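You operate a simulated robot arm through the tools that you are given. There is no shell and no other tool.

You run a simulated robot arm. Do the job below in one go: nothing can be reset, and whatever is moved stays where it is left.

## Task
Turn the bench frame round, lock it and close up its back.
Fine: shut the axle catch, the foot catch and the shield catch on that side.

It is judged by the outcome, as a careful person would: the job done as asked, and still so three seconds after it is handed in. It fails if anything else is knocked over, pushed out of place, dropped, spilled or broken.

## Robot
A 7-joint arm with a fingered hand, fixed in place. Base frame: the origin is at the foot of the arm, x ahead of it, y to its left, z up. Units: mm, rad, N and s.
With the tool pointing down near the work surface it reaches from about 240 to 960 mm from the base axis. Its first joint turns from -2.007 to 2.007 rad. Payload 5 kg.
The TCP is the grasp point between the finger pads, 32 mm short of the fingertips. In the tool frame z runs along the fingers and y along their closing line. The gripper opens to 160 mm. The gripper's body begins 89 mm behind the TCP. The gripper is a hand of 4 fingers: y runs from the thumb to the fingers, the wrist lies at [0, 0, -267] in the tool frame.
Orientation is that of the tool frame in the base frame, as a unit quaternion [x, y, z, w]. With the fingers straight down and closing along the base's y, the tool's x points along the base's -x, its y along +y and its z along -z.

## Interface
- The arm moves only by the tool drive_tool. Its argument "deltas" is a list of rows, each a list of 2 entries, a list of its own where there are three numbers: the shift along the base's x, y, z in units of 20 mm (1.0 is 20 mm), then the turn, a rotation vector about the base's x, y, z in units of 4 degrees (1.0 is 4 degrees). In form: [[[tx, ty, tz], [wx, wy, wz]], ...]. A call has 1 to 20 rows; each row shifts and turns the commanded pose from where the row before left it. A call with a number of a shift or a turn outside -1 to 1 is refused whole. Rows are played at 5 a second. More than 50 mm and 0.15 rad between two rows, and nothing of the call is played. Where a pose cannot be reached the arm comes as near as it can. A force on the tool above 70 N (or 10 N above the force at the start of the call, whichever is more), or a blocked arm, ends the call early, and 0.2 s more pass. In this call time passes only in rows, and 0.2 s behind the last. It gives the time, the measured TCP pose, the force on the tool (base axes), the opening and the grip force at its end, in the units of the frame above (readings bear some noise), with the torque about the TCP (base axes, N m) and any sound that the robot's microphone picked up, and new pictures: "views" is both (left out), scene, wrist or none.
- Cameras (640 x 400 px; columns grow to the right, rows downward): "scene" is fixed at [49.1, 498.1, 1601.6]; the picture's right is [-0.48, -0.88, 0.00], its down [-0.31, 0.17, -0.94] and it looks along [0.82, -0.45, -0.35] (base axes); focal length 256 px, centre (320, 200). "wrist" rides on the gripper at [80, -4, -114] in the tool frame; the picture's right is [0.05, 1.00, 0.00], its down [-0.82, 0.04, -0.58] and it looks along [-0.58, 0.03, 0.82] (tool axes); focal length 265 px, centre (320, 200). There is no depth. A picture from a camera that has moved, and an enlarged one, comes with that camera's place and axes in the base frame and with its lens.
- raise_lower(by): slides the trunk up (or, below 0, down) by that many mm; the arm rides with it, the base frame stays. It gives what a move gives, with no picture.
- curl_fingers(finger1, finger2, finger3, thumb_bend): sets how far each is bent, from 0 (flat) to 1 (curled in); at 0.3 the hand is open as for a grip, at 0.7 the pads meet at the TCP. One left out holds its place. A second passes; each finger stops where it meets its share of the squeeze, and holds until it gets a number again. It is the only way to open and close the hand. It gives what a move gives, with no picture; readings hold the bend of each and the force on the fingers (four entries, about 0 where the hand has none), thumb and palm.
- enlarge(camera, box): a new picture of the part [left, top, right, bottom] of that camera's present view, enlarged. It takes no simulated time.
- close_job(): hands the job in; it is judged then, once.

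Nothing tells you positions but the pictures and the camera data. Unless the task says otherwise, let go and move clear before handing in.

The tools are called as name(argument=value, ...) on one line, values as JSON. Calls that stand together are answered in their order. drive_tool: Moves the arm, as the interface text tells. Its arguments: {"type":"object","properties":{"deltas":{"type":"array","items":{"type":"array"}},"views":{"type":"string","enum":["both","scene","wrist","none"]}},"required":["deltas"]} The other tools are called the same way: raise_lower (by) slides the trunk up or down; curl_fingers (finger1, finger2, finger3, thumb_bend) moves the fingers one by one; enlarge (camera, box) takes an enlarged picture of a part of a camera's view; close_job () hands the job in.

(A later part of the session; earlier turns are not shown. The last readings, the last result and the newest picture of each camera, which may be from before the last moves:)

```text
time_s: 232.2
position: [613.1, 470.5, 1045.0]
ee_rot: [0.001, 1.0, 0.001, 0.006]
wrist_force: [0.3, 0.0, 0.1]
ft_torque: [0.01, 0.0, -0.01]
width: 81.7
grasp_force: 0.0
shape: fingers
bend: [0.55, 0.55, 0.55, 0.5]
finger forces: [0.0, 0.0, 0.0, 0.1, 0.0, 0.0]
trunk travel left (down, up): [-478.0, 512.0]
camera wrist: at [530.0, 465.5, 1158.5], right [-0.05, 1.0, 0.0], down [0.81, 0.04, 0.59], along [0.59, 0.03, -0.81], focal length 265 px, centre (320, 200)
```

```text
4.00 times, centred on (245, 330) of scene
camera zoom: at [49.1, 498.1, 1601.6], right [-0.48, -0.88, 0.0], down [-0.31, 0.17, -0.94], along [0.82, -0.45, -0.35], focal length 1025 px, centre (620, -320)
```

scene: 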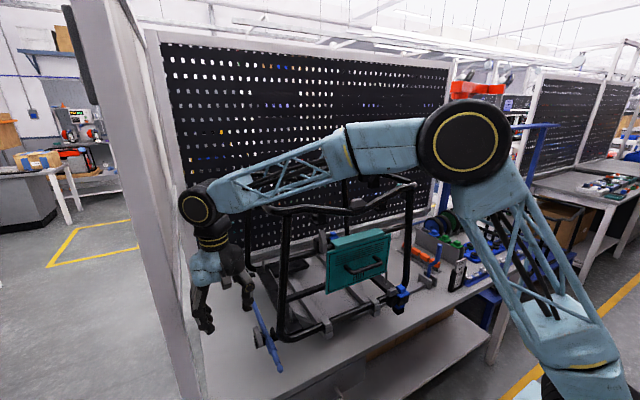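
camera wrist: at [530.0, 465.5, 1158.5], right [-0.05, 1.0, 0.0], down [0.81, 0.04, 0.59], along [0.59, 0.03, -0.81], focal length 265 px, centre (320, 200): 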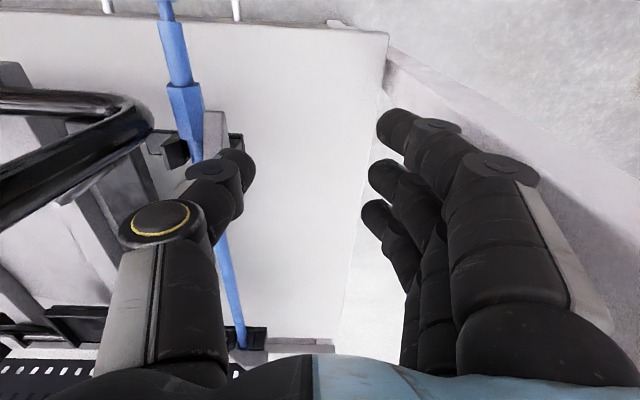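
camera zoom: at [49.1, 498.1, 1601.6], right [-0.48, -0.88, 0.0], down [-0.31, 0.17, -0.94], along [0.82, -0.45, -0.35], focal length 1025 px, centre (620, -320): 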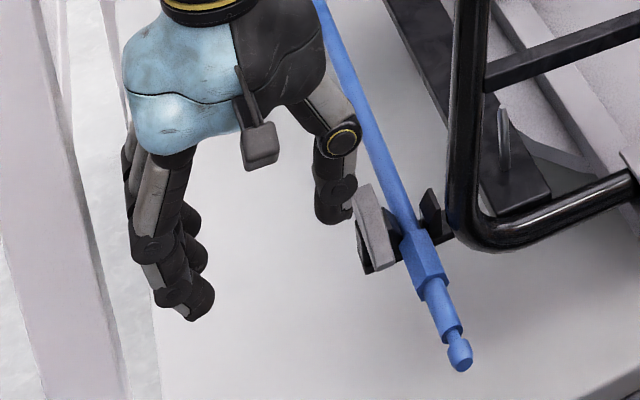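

drive_tool(deltas=[[[0, 0, -1], [0, 0, 0]], [[0, 0, -0.8], [0, 0, 0]], [[0, 0, -0.45], [0, 0, 0]]], views="wrist")

enlarge(camera="scene", box=[210, 310, 310, 380])

```text
time_s: 233.0
position: [611.8, 470.4, 1002.1]
ee_rot: [0.001, 1.0, 0.0, 0.006]
wrist_force: [0.0, -0.7, 0.0]
ft_torque: [0.0, 0.02, 0.02]
width: 81.3
grasp_force: 0.1
shape: fingers
bend: [0.55, 0.55, 0.55, 0.5]
finger forces: [0.0, 0.0, 0.0, 0.0, 0.1, 0.0]
trunk travel left (down, up): [-478.0, 512.0]
camera wrist: at [528.4, 465.5, 1114.8], right [-0.05, 1.0, 0.0], down [0.81, 0.04, 0.59], along [0.59, 0.03, -0.81], focal length 265 px, centre (320, 200)
```

wrist: 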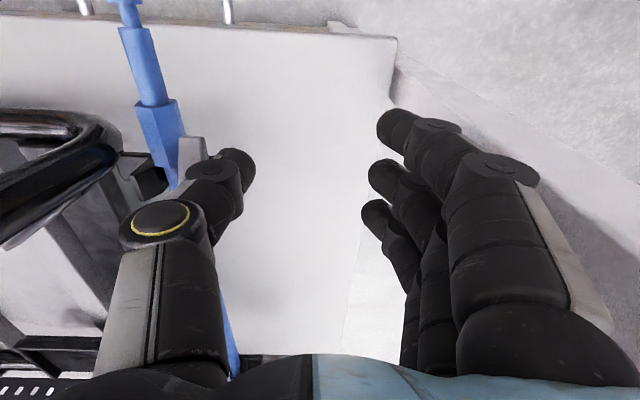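

```text
5.71 times, centred on (260, 345) of scene
camera zoom: at [49.1, 498.1, 1601.6], right [-0.48, -0.88, 0.0], down [-0.31, 0.17, -0.94], along [0.82, -0.45, -0.35], focal length 1464 px, centre (663, -629)
```

zoom: 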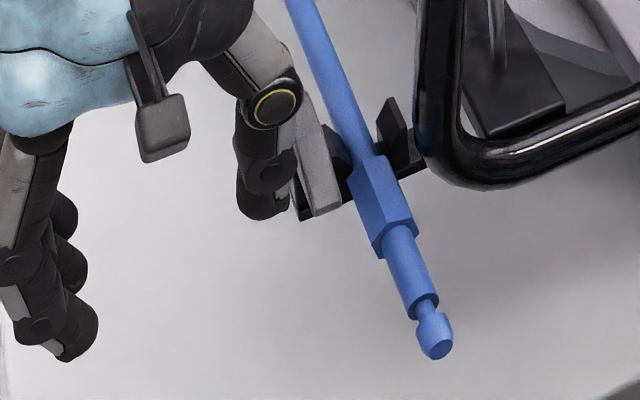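

The thumb is right beside the block. Sweeping right.

drive_tool(deltas=[[[0, -0.5, 0], [0, 0, 0]], [[0, -0.5, 0], [0, 0, 0]], [[0, -0.5, 0], [0, 0, 0]]], views="none")

enlarge(camera="scene", box=[210, 310, 310, 380])

```text
time_s: 233.8
position: [610.1, 438.7, 1002.4]
ee_rot: [0.001, 1.0, 0.001, 0.006]
wrist_force: [-0.2, -0.1, 0.0]
ft_torque: [0.0, 0.05, 0.0]
width: 81.3
grasp_force: 0.2
shape: fingers
bend: [0.55, 0.55, 0.55, 0.5]
finger forces: [0.1, 0.0, 0.1, 0.0, 0.3, 0.1]
trunk travel left (down, up): [-478.0, 512.0]
```

```text
5.71 times, centred on (260, 345) of scene
camera zoom: at [49.1, 498.1, 1601.6], right [-0.48, -0.88, 0.0], down [-0.31, 0.17, -0.94], along [0.82, -0.45, -0.35], focal length 1464 px, centre (663, -629)
```

zoom: 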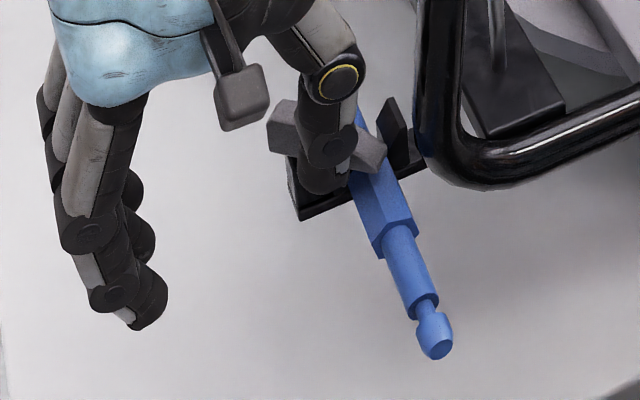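

It swung over the axle with almost no force. Now I'll push forward to square it up.

drive_tool(deltas=[[[0.3, -0.3, 0], [0, 0, 0]], [[0.3, -0.2, 0], [0, 0, 0]]], views="none")

enlarge(camera="scene", box=[210, 310, 310, 380])

```text
time_s: 234.4
position: [623.2, 431.5, 1002.1]
ee_rot: [0.0, 1.0, 0.001, 0.005]
wrist_force: [-3.3, 2.4, -0.4]
ft_torque: [0.03, 0.11, -0.19]
width: 81.0
grasp_force: 1.9
shape: fingers
bend: [0.55, 0.55, 0.55, 0.5]
finger forces: [0.1, 0.0, 0.0, 0.0, 4.4, 0.1]
trunk travel left (down, up): [-478.0, 512.0]
```

```text
5.71 times, centred on (260, 345) of scene
camera zoom: at [49.1, 498.1, 1601.6], right [-0.48, -0.88, 0.0], down [-0.31, 0.17, -0.94], along [0.82, -0.45, -0.35], focal length 1464 px, centre (663, -629)
```

zoom: 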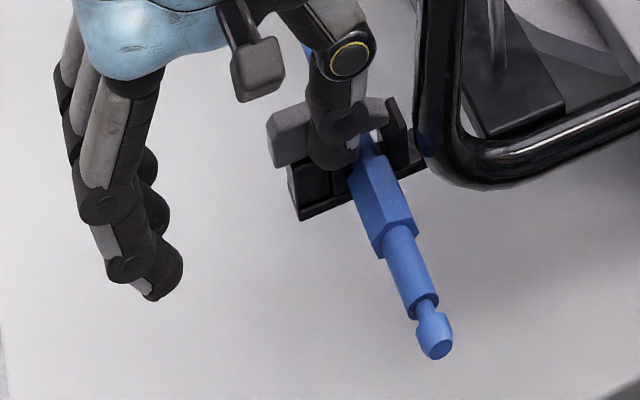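

drive_tool(deltas=[[[0.25, -0.15, 0], [0, 0, 0]], [[0.2, -0.1, 0], [0, 0, 0]]], views="none")

enlarge(camera="scene", box=[210, 310, 310, 380])

```text
time_s: 235.0
position: [624.8, 427.1, 1001.9]
ee_rot: [0.001, 1.0, 0.0, 0.002]
wrist_force: [-49.5, 5.5, -2.6]
ft_torque: [0.22, 1.2, -2.33]
width: 77.4
grasp_force: 24.7
shape: fingers
bend: [0.55, 0.55, 0.55, 0.51]
finger forces: [0.1, 0.0, 0.1, 0.0, 49.2, 0.0]
trunk travel left (down, up): [-478.0, 512.0]
```

```text
5.71 times, centred on (260, 345) of scene
camera zoom: at [49.1, 498.1, 1601.6], right [-0.48, -0.88, 0.0], down [-0.31, 0.17, -0.94], along [0.82, -0.45, -0.35], focal length 1464 px, centre (663, -629)
```

zoom: 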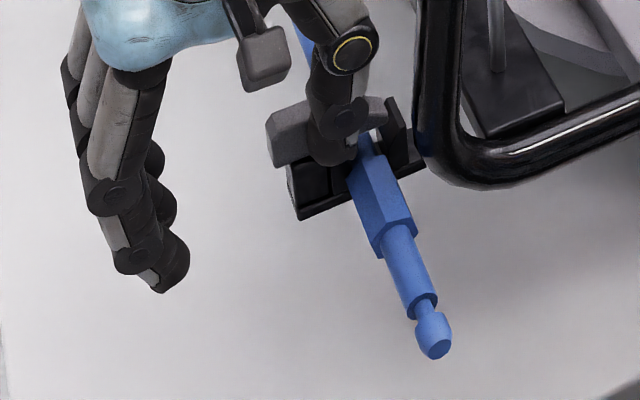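

It's at a firm stop. Backing off left and up to look.

drive_tool(deltas=[[[-0.5, 0, 0], [0, 0, 0]], [[-0.5, 0.5, 0], [0, 0, 0]], [[-0.5, 1, 0.3], [0, 0, 0]], [[-0.5, 1, 1], [0, 0, 0]], [[-0.5, 0.5, 1], [0, 0, 0]], [[-1, 0, 1], [0, 0, 0]], [[-1, 0, 1], [0, 0, 0]], [[-1, -0.5, 1], [0, 0, 0]], [[-1, -0.5, 1], [0, 0, 0]], [[-1, -1, 1], [0, 0, 0]], [[-1, -1, 0.5], [0, 0, 0]], [[-0.8, -1, 0], [0, 0, 0]]])

enlarge(camera="wrist", box=[200, 130, 360, 270])

enlarge(camera="scene", box=[240, 320, 290, 370])

```text
time_s: 237.6
position: [443.7, 404.7, 1158.3]
ee_rot: [0.001, 1.0, 0.0, 0.007]
wrist_force: [0.2, 0.0, 1.1]
ft_torque: [-0.03, 0.0, -0.02]
width: 81.7
grasp_force: 0.0
shape: fingers
bend: [0.55, 0.55, 0.55, 0.5]
finger forces: [0.1, 0.1, 0.0, 0.1, 0.0, 0.1]
trunk travel left (down, up): [-478.0, 512.0]
camera wrist: at [362.0, 399.5, 1270.2], right [-0.05, 1.0, 0.0], down [0.81, 0.04, 0.59], along [0.59, 0.03, -0.81], focal length 265 px, centre (320, 200)
```

scene: 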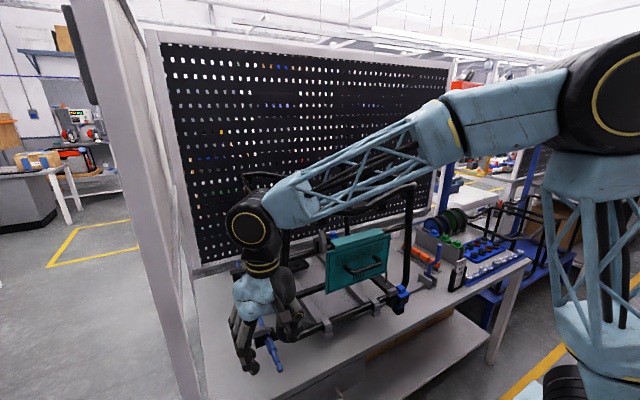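
wrist: 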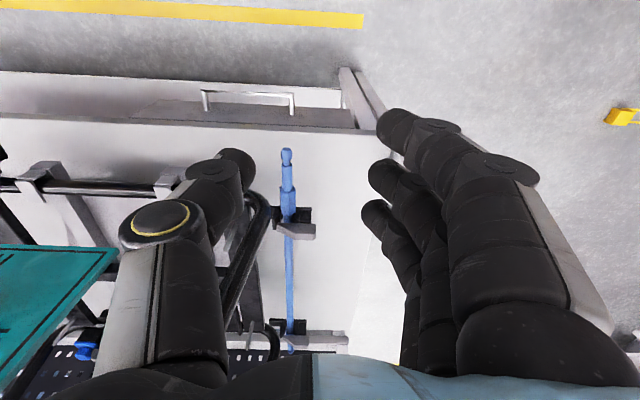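

```text
2.86 times, centred on (280, 200) of wrist
camera zoom: at [362.0, 399.5, 1270.2], right [-0.05, 1.0, 0.0], down [0.81, 0.04, 0.59], along [0.59, 0.03, -0.81], focal length 758 px, centre (434, 200)
```

zoom: 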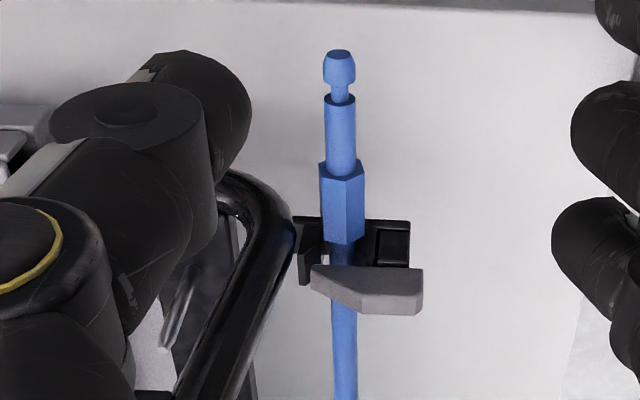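

```text
8.00 times, centred on (265, 345) of scene
camera zoom: at [49.1, 498.1, 1601.6], right [-0.48, -0.88, 0.0], down [-0.31, 0.17, -0.94], along [0.82, -0.45, -0.35], focal length 2050 px, centre (760, -960)
```

zoom: 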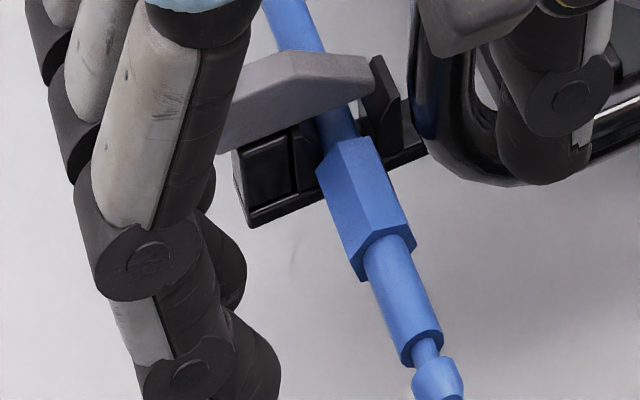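

The axle catch is now shut across the axle, like its twin at the far end. Last is the shield catch; I'll raise the trunk and view it from the front.

raise_lower(by=180)

drive_tool(deltas=[[[0, -1, 0], [0, 0, 0]], [[0, -1, 0], [0, 0, 0]], [[0, -1, 0], [0, 0, 0]], [[0, -1, 0], [0, 0, 0]], [[0, -1, 0], [0, 0, 0]], [[0, -1, 0], [0, 0, 0]]])

enlarge(camera="wrist", box=[180, 180, 340, 300])

```text
time_s: 239.6
position: [444.8, 404.2, 1337.7]
ee_rot: [0.0, 1.0, 0.001, 0.006]
wrist_force: [-0.1, 0.4, 0.9]
ft_torque: [-0.01, 0.03, 0.01]
width: 81.4
grasp_force: 0.1
shape: fingers
bend: [0.55, 0.55, 0.55, 0.5]
finger forces: [0.0, 0.1, 0.1, 0.0, 0.0, 0.1]
trunk travel left (down, up): [-658.0, 332.0]
```

```text
time_s: 241.0
position: [444.2, 282.1, 1337.4]
ee_rot: [0.001, 1.0, 0.001, 0.007]
wrist_force: [-0.5, 0.1, -0.6]
ft_torque: [-0.02, -0.02, -0.01]
width: 81.6
grasp_force: 0.1
shape: fingers
bend: [0.55, 0.55, 0.55, 0.5]
finger forces: [0.1, 0.0, 0.1, 0.0, 0.0, 0.0]
trunk travel left (down, up): [-658.0, 332.0]
camera wrist: at [361.7, 278.1, 1450.4], right [-0.05, 1.0, 0.0], down [0.81, 0.04, 0.59], along [0.59, 0.03, -0.81], focal length 265 px, centre (320, 200)
```

scene: 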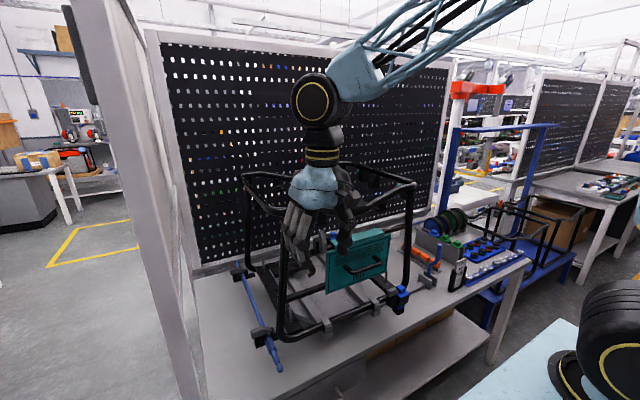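
wrist: 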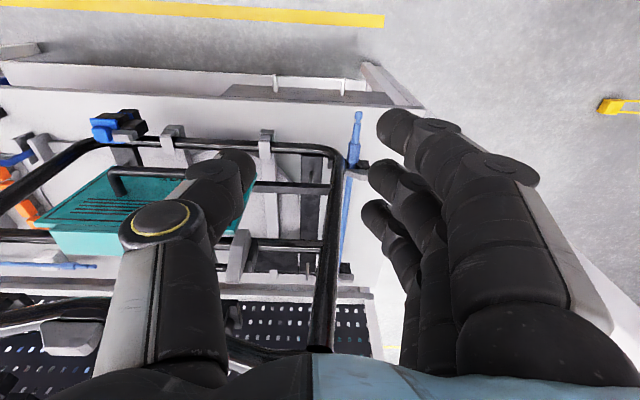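

```text
3.33 times, centred on (260, 240) of wrist
camera zoom: at [361.7, 278.1, 1450.4], right [-0.05, 1.0, 0.0], down [0.81, 0.04, 0.59], along [0.59, 0.03, -0.81], focal length 885 px, centre (520, 67)
```

zoom: 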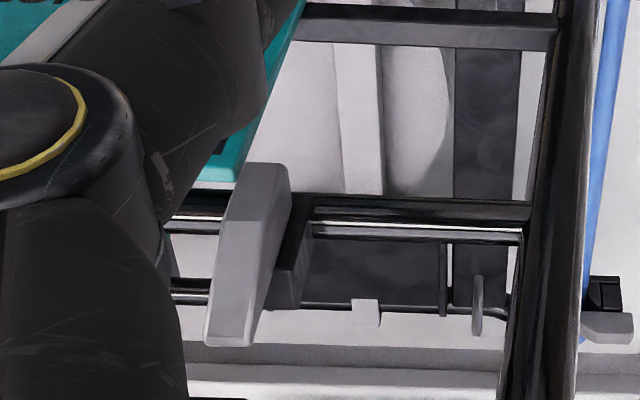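

I can see the shield catch: a gray lever standing upright at x≈588, y≈198, z 1210–1284. I'll curl the fingers, leave only the thumb out, tilt the hand forward to pass below the top rail, and sweep the lever to the right.

curl_fingers(finger1=1.0, finger2=1.0, finger3=1.0, thumb_bend=0.48)

drive_tool(deltas=[[[0, 0, 0], [0, -1, 0]], [[0, 0, 0], [0, -1, 0]], [[0, 0, 0], [0, -1, 0]], [[0, 0, 0], [0, -1, 0]], [[0, 0, 0], [0, -1, 0]], [[0, 0, 0], [0, -1, 0]], [[0, 0, 0], [0, -1, 0]]])

```text
time_s: 242.0
position: [445.0, 283.2, 1337.1]
ee_rot: [0.001, 1.0, 0.001, 0.006]
wrist_force: [-0.1, -0.6, 0.4]
ft_torque: [0.02, 0.01, 0.04]
width: 63.2
grasp_force: 0.0
shape: fingers
bend: [1.0, 1.0, 1.0, 0.48]
finger forces: [0.0, 0.1, 0.0, 0.1, 0.0, 0.0]
trunk travel left (down, up): [-658.0, 332.0]
```

```text
time_s: 243.6
position: [444.9, 283.9, 1337.6]
ee_rot: [0.001, 0.969, 0.0, 0.248]
wrist_force: [-0.2, -0.3, 0.1]
ft_torque: [0.0, -0.04, -0.02]
width: 63.2
grasp_force: 0.1
shape: fingers
bend: [1.0, 1.0, 1.0, 0.48]
finger forces: [0.0, 0.0, 0.0, 0.1, 0.1, 0.1]
trunk travel left (down, up): [-658.0, 332.0]
camera wrist: at [318.6, 279.3, 1398.6], right [-0.04, 1.0, -0.02], down [0.44, 0.04, 0.9], along [0.9, 0.03, -0.44], focal length 265 px, centre (320, 200)
```

scene: 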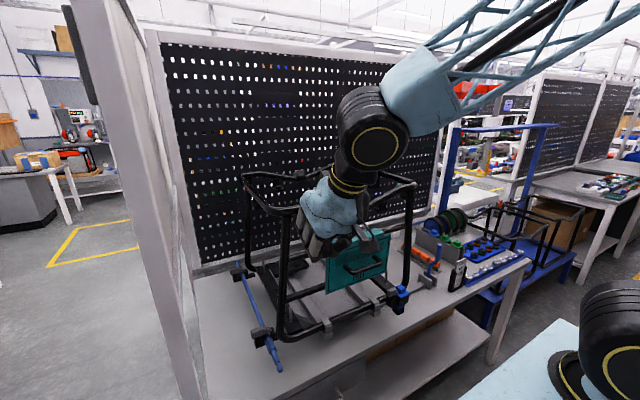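
wrist: 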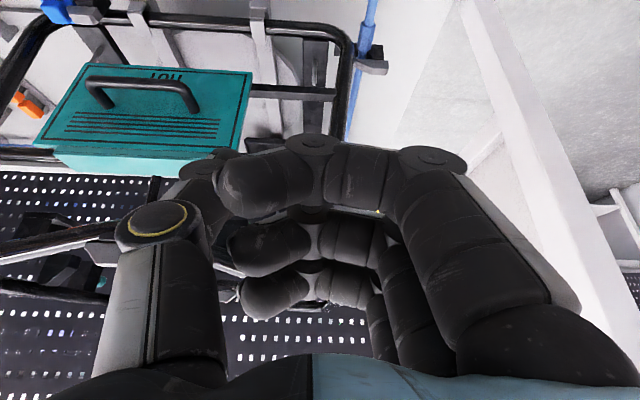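

The curled fingers would sit close to the frame post, so a better way is to use the far finger with the hand right of the lever. I'll reset the hand shape, lessen the tilt, and move there.

curl_fingers(finger1=0.4, finger2=0.4, finger3=0.4, thumb_bend=0.25)

drive_tool(deltas=[[[0, -1, 0], [0, 1, 0]], [[0, -1, 0], [0, 1, 0]], [[0, -1, 0], [0, 1, 0]], [[0, -1, 0], [0, 0.3, 0]], [[0, -1, 0], [0, 0, 0]], [[0, -1, 0], [0, 0, 0]], [[0.5, 0, 0], [0, 0, 0]], [[1, 0, 0], [0, 0, 0]], [[1, 0, 0], [0, 0, 0]]])

enlarge(camera="wrist", box=[300, 100, 480, 260])

enlarge(camera="scene", box=[290, 180, 400, 270])

```text
time_s: 244.6
position: [445.1, 285.4, 1338.0]
ee_rot: [0.0, 0.969, 0.001, 0.249]
wrist_force: [-0.2, -0.5, 0.3]
ft_torque: [-0.02, 0.0, -0.03]
width: 156.7
grasp_force: 0.1
shape: fingers
bend: [0.4, 0.4, 0.4, 0.25]
finger forces: [0.0, 0.0, 0.0, 0.1, 0.0, 0.0]
trunk travel left (down, up): [-658.0, 332.0]
```

```text
time_s: 246.6
position: [493.8, 164.2, 1336.3]
ee_rot: [0.001, 0.991, 0.001, 0.134]
wrist_force: [0.8, -0.2, 0.4]
ft_torque: [0.02, -0.01, 0.01]
width: 156.8
grasp_force: 0.1
shape: fingers
bend: [0.4, 0.4, 0.4, 0.25]
finger forces: [0.1, 0.0, 0.0, 0.0, 0.1, 0.1]
trunk travel left (down, up): [-658.0, 332.0]
camera wrist: at [387.0, 159.1, 1424.7], right [-0.05, 1.0, -0.01], down [0.63, 0.04, 0.77], along [0.77, 0.03, -0.63], focal length 265 px, centre (320, 200)
```

scene: 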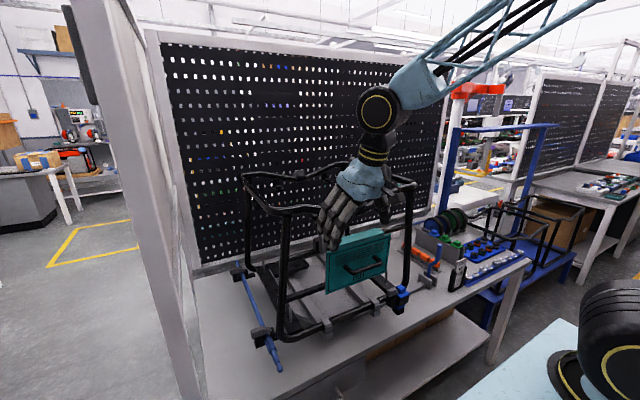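
wrist: 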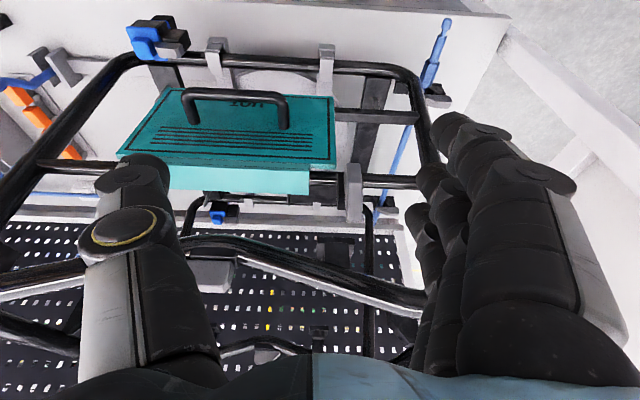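

```text
2.50 times, centred on (390, 180) of wrist
camera zoom: at [387.0, 159.1, 1424.7], right [-0.05, 1.0, -0.01], down [0.63, 0.04, 0.77], along [0.77, 0.03, -0.63], focal length 664 px, centre (145, 250)
```

zoom: 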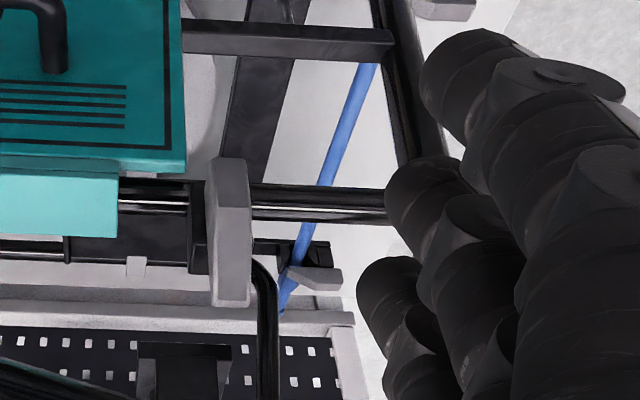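

```text
4.44 times, centred on (345, 225) of scene
camera zoom: at [49.1, 498.1, 1601.6], right [-0.48, -0.88, 0.0], down [-0.31, 0.17, -0.94], along [0.82, -0.45, -0.35], focal length 1139 px, centre (209, 89)
```

zoom: 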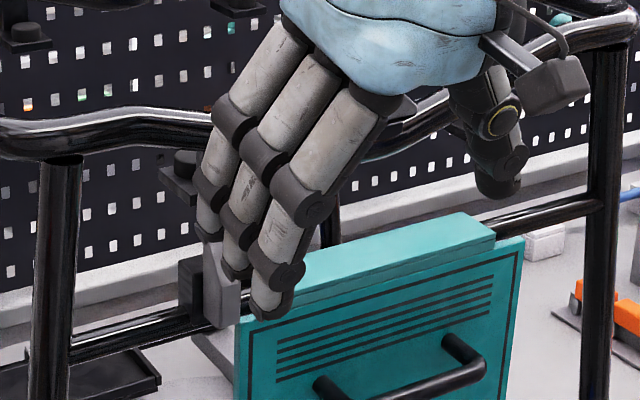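

Now the lever and the far finger are both in view. I'll advance and lower so the finger is just left of the lever's top.

drive_tool(deltas=[[[0.8, 0, 0], [0, 0, 0]], [[0.8, 0, 0], [0, 0, 0]], [[0.75, 0, 0], [0, 0, 0]], [[0, 0, -0.8], [0, 0, 0]], [[0, 0, -0.8], [0, 0, 0]]], views="wrist")

enlarge(camera="scene", box=[290, 190, 400, 280])

```text
time_s: 247.8
position: [543.2, 163.0, 1305.2]
ee_rot: [0.0, 0.991, 0.001, 0.135]
wrist_force: [0.2, -0.2, -0.1]
ft_torque: [-0.01, 0.01, 0.0]
width: 156.7
grasp_force: 0.0
shape: fingers
bend: [0.4, 0.4, 0.4, 0.25]
finger forces: [0.1, 0.1, 0.0, 0.0, 0.1, 0.0]
trunk travel left (down, up): [-658.0, 332.0]
camera wrist: at [433.8, 159.1, 1393.6], right [-0.05, 1.0, -0.01], down [0.63, 0.04, 0.77], along [0.77, 0.03, -0.63], focal length 265 px, centre (320, 200)
```

wrist: 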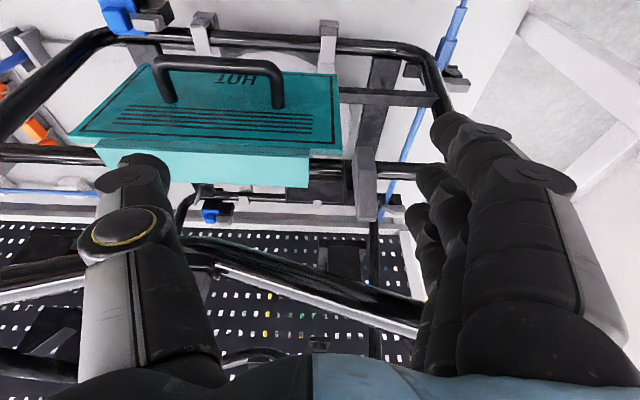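

```text
4.44 times, centred on (345, 235) of scene
camera zoom: at [49.1, 498.1, 1601.6], right [-0.48, -0.88, 0.0], down [-0.31, 0.17, -0.94], along [0.82, -0.45, -0.35], focal length 1139 px, centre (209, 44)
```

zoom: 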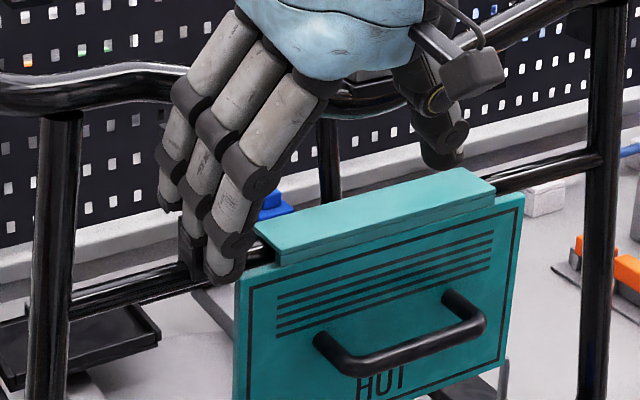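

drive_tool(deltas=[[[0, 0, -0.9], [0, 0, 0]], [[0, -0.4, 0], [0, 0, 0]], [[0, -0.4, 0], [0, 0, 0]], [[0, -0.3, 0], [0, 0, 0]]], views="wrist")

enlarge(camera="wrist", box=[300, 120, 480, 260])

```text
time_s: 248.8
position: [541.3, 143.2, 1287.8]
ee_rot: [0.001, 0.991, 0.0, 0.135]
wrist_force: [-0.1, 1.4, 0.1]
ft_torque: [0.01, 0.03, 0.06]
width: 156.8
grasp_force: 0.6
shape: fingers
bend: [0.4, 0.4, 0.39, 0.25]
finger forces: [0.0, 0.1, 1.1, 0.0, 0.0, 0.0]
trunk travel left (down, up): [-658.0, 332.0]
camera wrist: at [432.9, 138.6, 1375.2], right [-0.05, 1.0, -0.01], down [0.63, 0.04, 0.77], along [0.77, 0.03, -0.63], focal length 265 px, centre (320, 200)
```

wrist: 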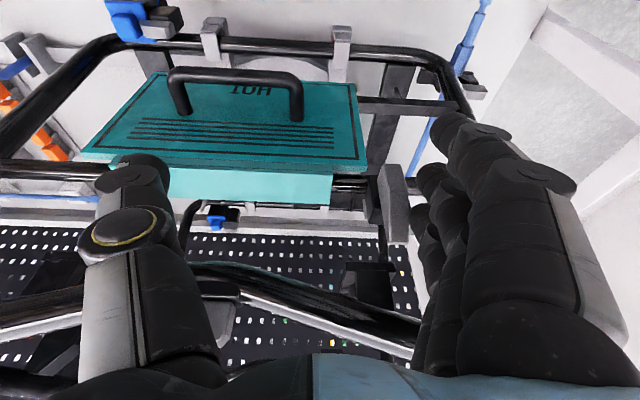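

```text
2.86 times, centred on (390, 190) of wrist
camera zoom: at [432.9, 138.6, 1375.2], right [-0.05, 1.0, -0.01], down [0.63, 0.04, 0.77], along [0.77, 0.03, -0.63], focal length 758 px, centre (120, 229)
```

zoom: 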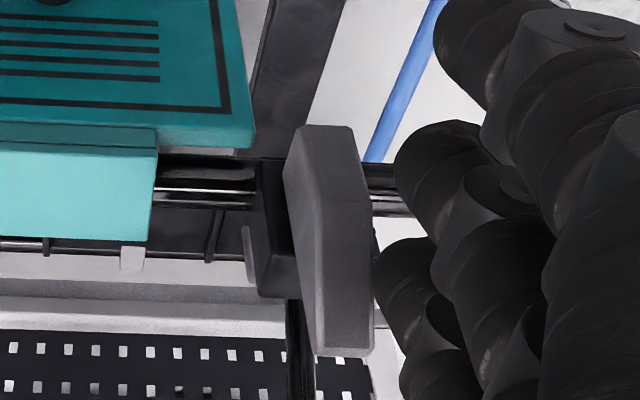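

drive_tool(deltas=[[[0, -0.4, 0], [0, 0, 0]], [[0, -0.4, 0], [0, 0, 0]]], views="none")

enlarge(camera="wrist", box=[300, 120, 480, 260])

```text
time_s: 249.4
position: [540.8, 127.2, 1288.9]
ee_rot: [0.0, 0.991, 0.001, 0.134]
wrist_force: [-4.9, 5.9, 1.1]
ft_torque: [0.15, 0.04, 0.61]
width: 156.4
grasp_force: 2.8
shape: fingers
bend: [0.4, 0.4, 0.35, 0.25]
finger forces: [0.1, 0.0, 5.8, 0.1, 0.1, 0.0]
trunk travel left (down, up): [-658.0, 332.0]
```

```text
2.86 times, centred on (390, 190) of wrist
camera zoom: at [432.7, 122.9, 1375.9], right [-0.05, 1.0, -0.01], down [0.63, 0.04, 0.77], along [0.77, 0.03, -0.63], focal length 758 px, centre (120, 229)
```

zoom: 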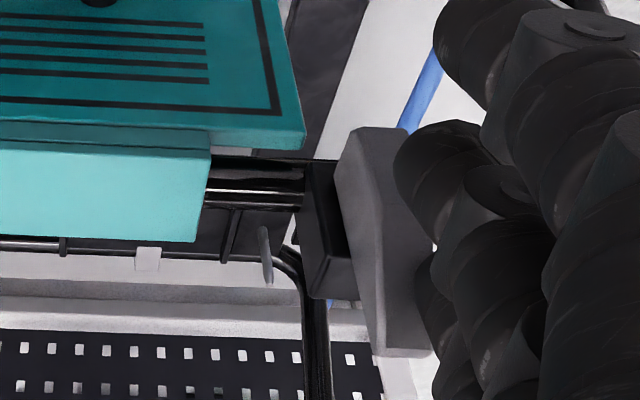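

The finger met resistance and bent back without the lever turning. I'll look from the scene camera before pushing more.

enlarge(camera="scene", box=[300, 205, 370, 265])

enlarge(camera="wrist", box=[340, 140, 460, 230])

```text
6.67 times, centred on (335, 235) of scene
camera zoom: at [49.1, 498.1, 1601.6], right [-0.48, -0.88, 0.0], down [-0.31, 0.17, -0.94], along [0.82, -0.45, -0.35], focal length 1708 px, centre (220, -33)
```

zoom: 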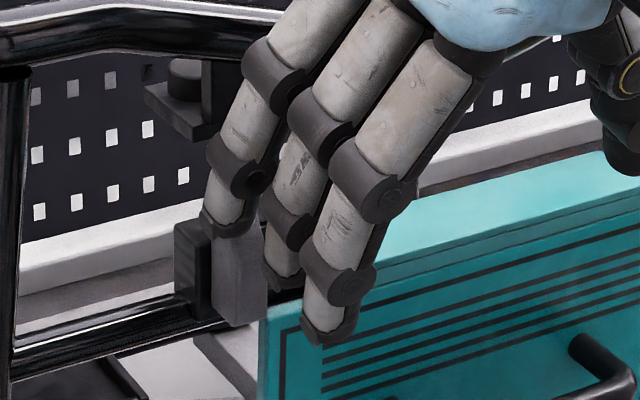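

```text
4.44 times, centred on (400, 185) of wrist
camera zoom: at [432.7, 122.9, 1375.9], right [-0.05, 1.0, -0.01], down [0.63, 0.04, 0.77], along [0.77, 0.03, -0.63], focal length 1180 px, centre (-36, 267)
```

zoom: 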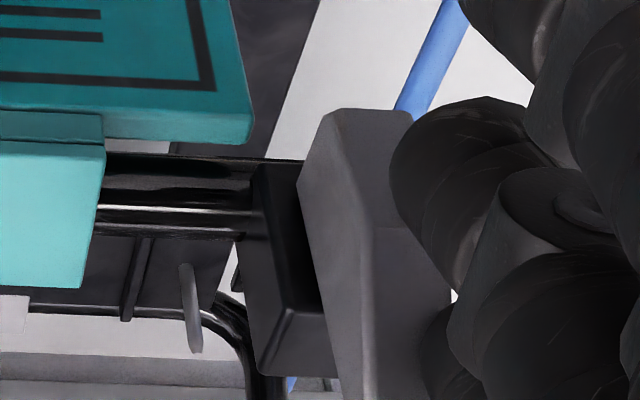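

The finger was sliding off the lever's front edge. I'll back off left, go slightly deeper and higher, and push squarely on the lever's top.

drive_tool(deltas=[[[0, 0.7, 0], [0, 0, 0]], [[0, 0.7, 0], [0, 0, 0]], [[0.35, 0, 0.2], [0, 0, 0]]], views="wrist")

curl_fingers(finger1=0.3, finger2=0.3, finger3=0.42)

enlarge(camera="wrist", box=[320, 130, 460, 240])

enlarge(camera="scene", box=[300, 205, 370, 265])

```text
time_s: 250.2
position: [551.3, 153.6, 1291.7]
ee_rot: [0.002, 0.991, 0.001, 0.135]
wrist_force: [-0.3, -0.7, 0.4]
ft_torque: [-0.02, -0.04, 0.01]
width: 156.8
grasp_force: 0.0
shape: fingers
bend: [0.4, 0.4, 0.4, 0.25]
finger forces: [0.0, 0.0, 0.1, 0.1, 0.0, 0.1]
trunk travel left (down, up): [-658.0, 332.0]
camera wrist: at [441.6, 149.3, 1379.5], right [-0.05, 1.0, -0.01], down [0.63, 0.04, 0.77], along [0.77, 0.03, -0.63], focal length 265 px, centre (320, 200)
```

wrist: 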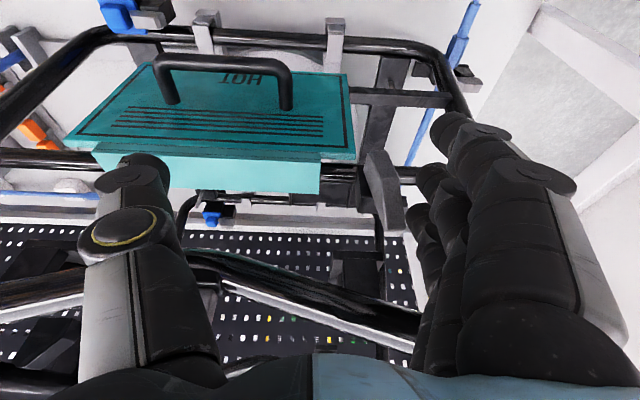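

```text
time_s: 251.2
position: [550.3, 155.9, 1291.3]
ee_rot: [0.001, 0.991, 0.001, 0.136]
wrist_force: [-0.5, 0.1, -0.7]
ft_torque: [0.01, -0.01, -0.04]
width: 176.3
grasp_force: 0.0
shape: fingers
bend: [0.3, 0.3, 0.42, 0.25]
finger forces: [0.0, 0.1, 0.1, 0.0, 0.0, 0.0]
trunk travel left (down, up): [-658.0, 332.0]
```

```text
3.64 times, centred on (390, 185) of wrist
camera zoom: at [441.2, 149.7, 1379.4], right [-0.05, 1.0, -0.01], down [0.63, 0.04, 0.77], along [0.77, 0.03, -0.63], focal length 965 px, centre (66, 254)
```

zoom: 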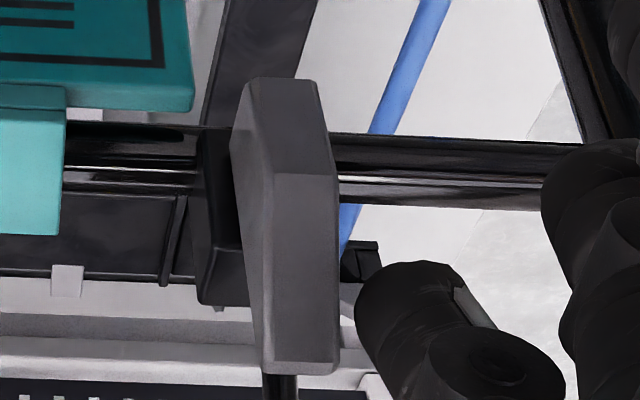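

```text
6.67 times, centred on (335, 235) of scene
camera zoom: at [49.1, 498.1, 1601.6], right [-0.48, -0.88, 0.0], down [-0.31, 0.17, -0.94], along [0.82, -0.45, -0.35], focal length 1708 px, centre (220, -33)
```

zoom: 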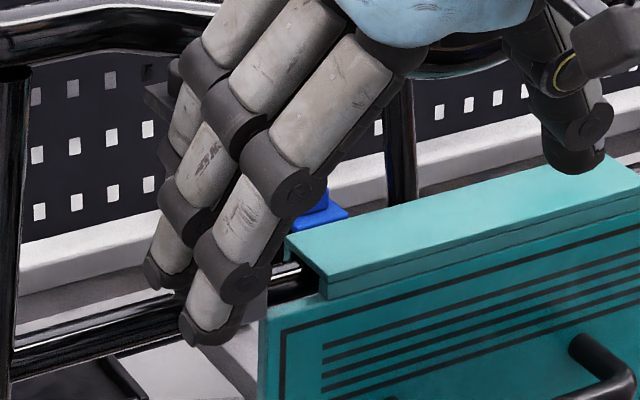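

Now the far finger is right beside the lever's top end. Pushing right again in small steps.

drive_tool(deltas=[[[0, -0.4, 0], [0, 0, 0]], [[0, -0.4, 0], [0, 0, 0]]], views="none")

enlarge(camera="wrist", box=[320, 130, 460, 240])

```text
time_s: 251.8
position: [548.7, 138.5, 1290.2]
ee_rot: [0.0, 0.991, 0.001, 0.135]
wrist_force: [0.5, 5.4, 0.7]
ft_torque: [0.16, -0.03, 0.18]
width: 176.1
grasp_force: 2.7
shape: fingers
bend: [0.3, 0.3, 0.37, 0.25]
finger forces: [0.0, 0.1, 6.2, 0.0, 0.0, 0.0]
trunk travel left (down, up): [-658.0, 332.0]
```

```text
3.64 times, centred on (390, 185) of wrist
camera zoom: at [441.5, 134.1, 1378.3], right [-0.05, 1.0, -0.01], down [0.63, 0.04, 0.77], along [0.77, 0.03, -0.63], focal length 965 px, centre (66, 254)
```

zoom: 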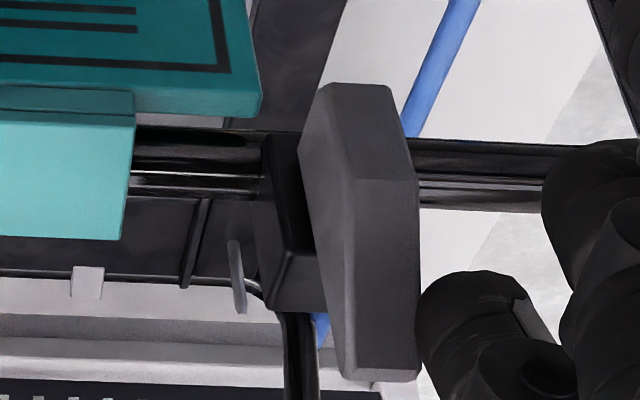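

The lever doesn't yield at 6 N. I'll increase the push a little and watch closely.

drive_tool(deltas=[[[0, -0.35, 0], [0, 0, 0]], [[0, -0.35, 0], [0, 0, 0]]], views="none")

enlarge(camera="wrist", box=[320, 130, 460, 240])

enlarge(camera="scene", box=[300, 205, 370, 265])

```text
time_s: 252.4
position: [549.6, 127.4, 1291.7]
ee_rot: [0.0, 0.991, 0.001, 0.135]
wrist_force: [-1.2, 13.0, -3.5]
ft_torque: [-0.05, 0.11, 0.53]
width: 176.1
grasp_force: 5.0
shape: fingers
bend: [0.3, 0.3, 0.32, 0.25]
finger forces: [0.0, 0.0, 10.0, 0.0, 0.0, 0.0]
trunk travel left (down, up): [-658.0, 332.0]
```

```text
3.64 times, centred on (390, 185) of wrist
camera zoom: at [440.3, 122.4, 1379.5], right [-0.05, 1.0, -0.01], down [0.63, 0.04, 0.77], along [0.77, 0.03, -0.63], focal length 965 px, centre (66, 254)
```

zoom: 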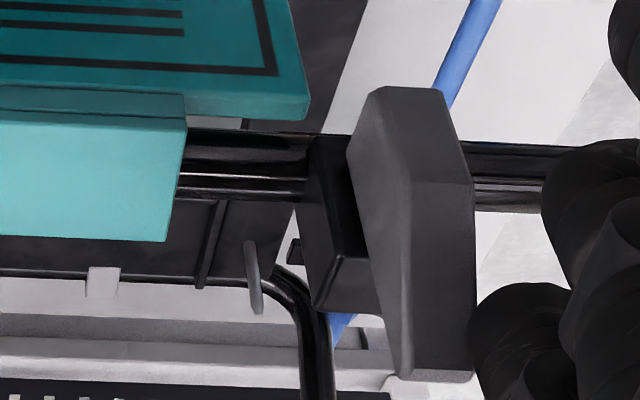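

```text
6.67 times, centred on (335, 235) of scene
camera zoom: at [49.1, 498.1, 1601.6], right [-0.48, -0.88, 0.0], down [-0.31, 0.17, -0.94], along [0.82, -0.45, -0.35], focal length 1708 px, centre (220, -33)
```

zoom: 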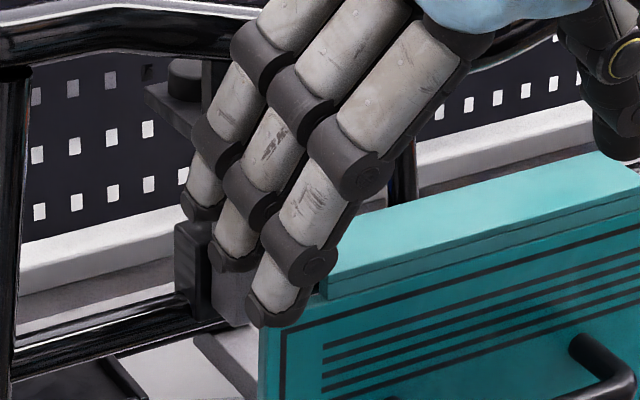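

It still doesn't budge at 13 N, so this is probably not its free direction. I'll back off, rise, and look at it unobstructed.

drive_tool(deltas=[[[0, 0.7, 0], [0, 0, 0]], [[0, 0.7, 0], [0, 0, 0]], [[-0.5, 0.3, 0.5], [0, 0, 0]], [[-1, 0, 1], [0, 0, 0]], [[-1, 0, 1], [0, 0, 0]], [[-1, 0, 0.5], [0, 0, 0]]])

enlarge(camera="wrist", box=[320, 120, 400, 240])

enlarge(camera="scene", box=[305, 215, 355, 265])

```text
time_s: 253.8
position: [478.1, 160.5, 1351.7]
ee_rot: [0.001, 0.991, 0.001, 0.135]
wrist_force: [0.2, -0.3, -0.2]
ft_torque: [0.02, -0.02, 0.01]
width: 176.1
grasp_force: 0.1
shape: fingers
bend: [0.3, 0.3, 0.42, 0.25]
finger forces: [0.0, 0.0, 0.0, 0.0, 0.0, 0.1]
trunk travel left (down, up): [-658.0, 332.0]
camera wrist: at [369.6, 156.0, 1440.2], right [-0.05, 1.0, -0.01], down [0.63, 0.04, 0.77], along [0.77, 0.03, -0.63], focal length 265 px, centre (320, 200)
```

scene: 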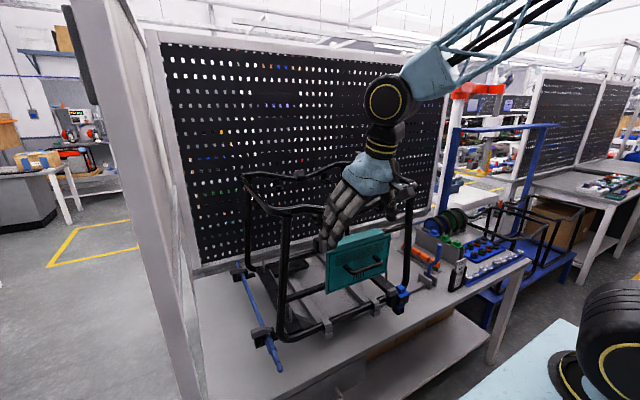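
wrist: 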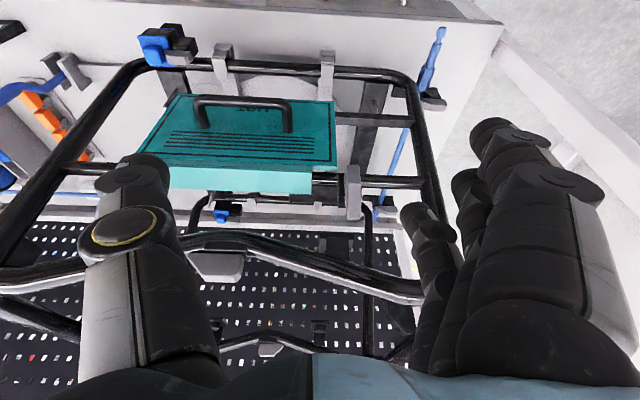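

```text
3.33 times, centred on (360, 180) of wrist
camera zoom: at [369.6, 156.0, 1440.2], right [-0.05, 1.0, -0.01], down [0.63, 0.04, 0.77], along [0.77, 0.03, -0.63], focal length 885 px, centre (187, 267)
```

zoom: 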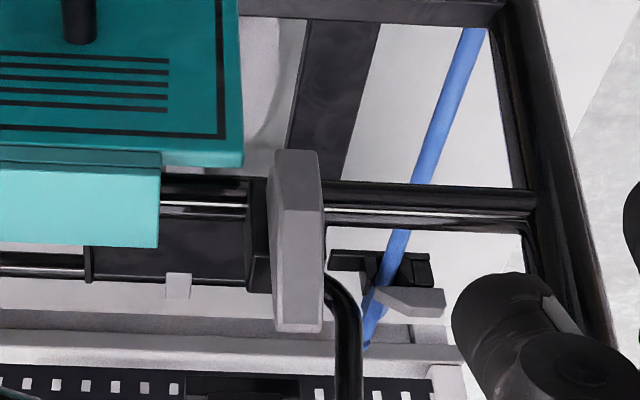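

```text
8.00 times, centred on (330, 240) of scene
camera zoom: at [49.1, 498.1, 1601.6], right [-0.48, -0.88, 0.0], down [-0.31, 0.17, -0.94], along [0.82, -0.45, -0.35], focal length 2050 px, centre (240, -120)
```

zoom: 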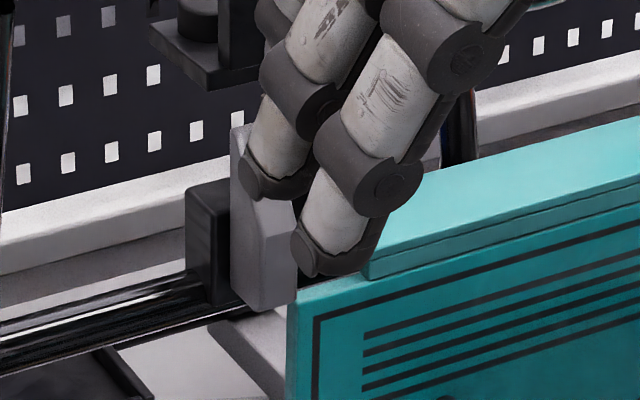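

The catch block seems intact; my finger may have been pressing on the fixed black base behind it. I'll retry with the finger shallower (closer to me) so that it touches only the gray lever.

drive_tool(deltas=[[[0.5, 0.4, 0], [0, 0, 0]], [[0.8, 0, -0.5], [0, 0, 0]], [[0.8, 0, -0.8], [0, 0, 0]], [[0.7, 0, -0.8], [0, 0, 0]], [[0, 0, -0.9], [0, 0, 0]], [[0, 0, -0.5], [0, 0, 0]]], views="wrist")

enlarge(camera="wrist", box=[320, 120, 460, 240])

enlarge(camera="scene", box=[300, 205, 370, 265])

```text
time_s: 255.2
position: [535.1, 170.2, 1280.0]
ee_rot: [0.001, 0.991, 0.0, 0.134]
wrist_force: [0.6, -0.2, -0.3]
ft_torque: [0.0, 0.0, 0.03]
width: 176.2
grasp_force: 0.2
shape: fingers
bend: [0.3, 0.3, 0.42, 0.25]
finger forces: [0.0, 0.1, 0.0, 0.0, 0.1, 0.0]
trunk travel left (down, up): [-658.0, 332.0]
camera wrist: at [426.9, 163.8, 1367.6], right [-0.05, 1.0, -0.01], down [0.63, 0.04, 0.77], along [0.77, 0.03, -0.63], focal length 265 px, centre (320, 200)
```

wrist: 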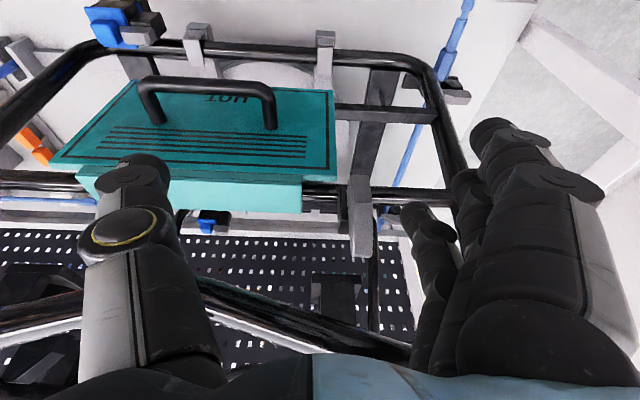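

```text
3.33 times, centred on (390, 180) of wrist
camera zoom: at [426.9, 163.8, 1367.6], right [-0.05, 1.0, -0.01], down [0.63, 0.04, 0.77], along [0.77, 0.03, -0.63], focal length 885 px, centre (87, 267)
```

zoom: 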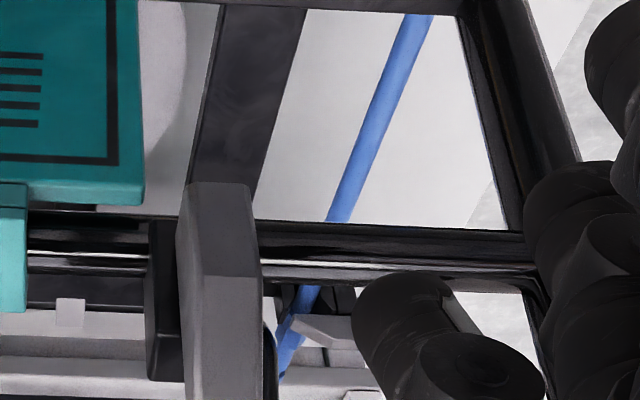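

```text
6.67 times, centred on (335, 235) of scene
camera zoom: at [49.1, 498.1, 1601.6], right [-0.48, -0.88, 0.0], down [-0.31, 0.17, -0.94], along [0.82, -0.45, -0.35], focal length 1708 px, centre (220, -33)
```

zoom: 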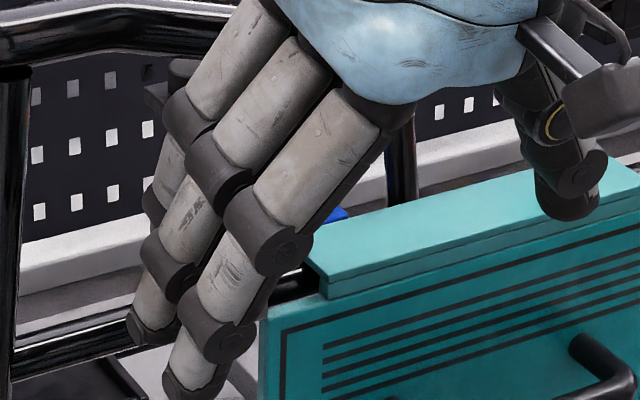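

drive_tool(deltas=[[[0, -0.5, 0], [0, 0, 0]], [[0, -0.5, 0], [0, 0, 0]], [[0, -0.4, 0], [0, 0, 0]]], views="none")

enlarge(camera="wrist", box=[320, 120, 460, 240])

```text
time_s: 256.0
position: [534.6, 139.8, 1280.6]
ee_rot: [0.001, 0.991, 0.0, 0.134]
wrist_force: [-0.7, 2.9, 0.6]
ft_torque: [0.11, -0.03, 0.19]
width: 176.5
grasp_force: 1.5
shape: fingers
bend: [0.3, 0.3, 0.39, 0.25]
finger forces: [0.1, 0.0, 2.7, 0.0, 0.0, 0.0]
trunk travel left (down, up): [-658.0, 332.0]
```

```text
3.33 times, centred on (390, 180) of wrist
camera zoom: at [426.3, 134.5, 1367.9], right [-0.05, 1.0, -0.01], down [0.63, 0.04, 0.77], along [0.77, 0.03, -0.63], focal length 885 px, centre (87, 267)
```

zoom: 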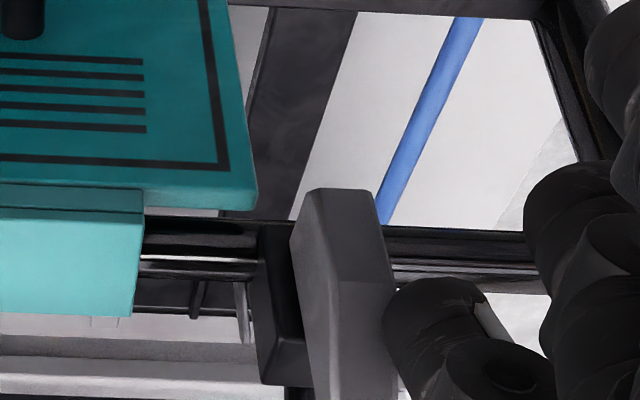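

drive_tool(deltas=[[[0, -0.4, 0], [0, 0, 0]], [[0, -0.4, 0], [0, 0, 0]]], views="none")

enlarge(camera="wrist", box=[320, 120, 460, 240])

enlarge(camera="scene", box=[300, 205, 370, 265])

```text
time_s: 256.6
position: [534.1, 123.4, 1279.8]
ee_rot: [-0.001, 0.991, 0.001, 0.134]
wrist_force: [-0.9, 5.3, -0.1]
ft_torque: [0.07, 0.05, 0.29]
width: 176.3
grasp_force: 3.1
shape: fingers
bend: [0.3, 0.3, 0.37, 0.25]
finger forces: [0.0, 0.1, 5.7, 0.0, 0.1, 0.0]
trunk travel left (down, up): [-658.0, 332.0]
```

```text
3.33 times, centred on (390, 180) of wrist
camera zoom: at [425.5, 119.3, 1368.1], right [-0.05, 1.0, -0.01], down [0.63, 0.04, 0.77], along [0.77, 0.03, -0.63], focal length 885 px, centre (87, 267)
```

zoom: 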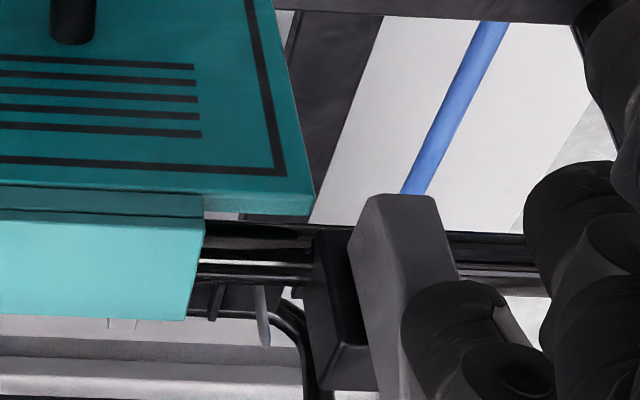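

```text
6.67 times, centred on (335, 235) of scene
camera zoom: at [49.1, 498.1, 1601.6], right [-0.48, -0.88, 0.0], down [-0.31, 0.17, -0.94], along [0.82, -0.45, -0.35], focal length 1708 px, centre (220, -33)
```

zoom: 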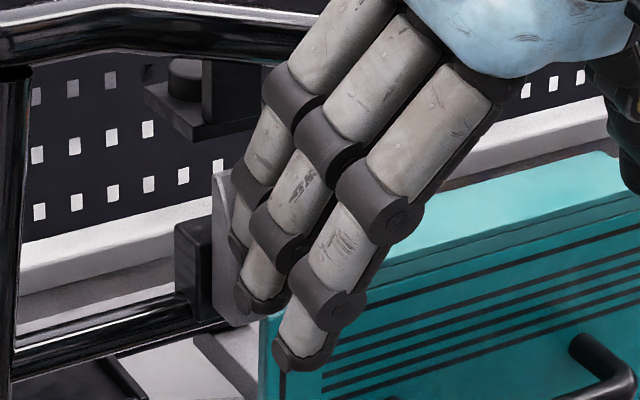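

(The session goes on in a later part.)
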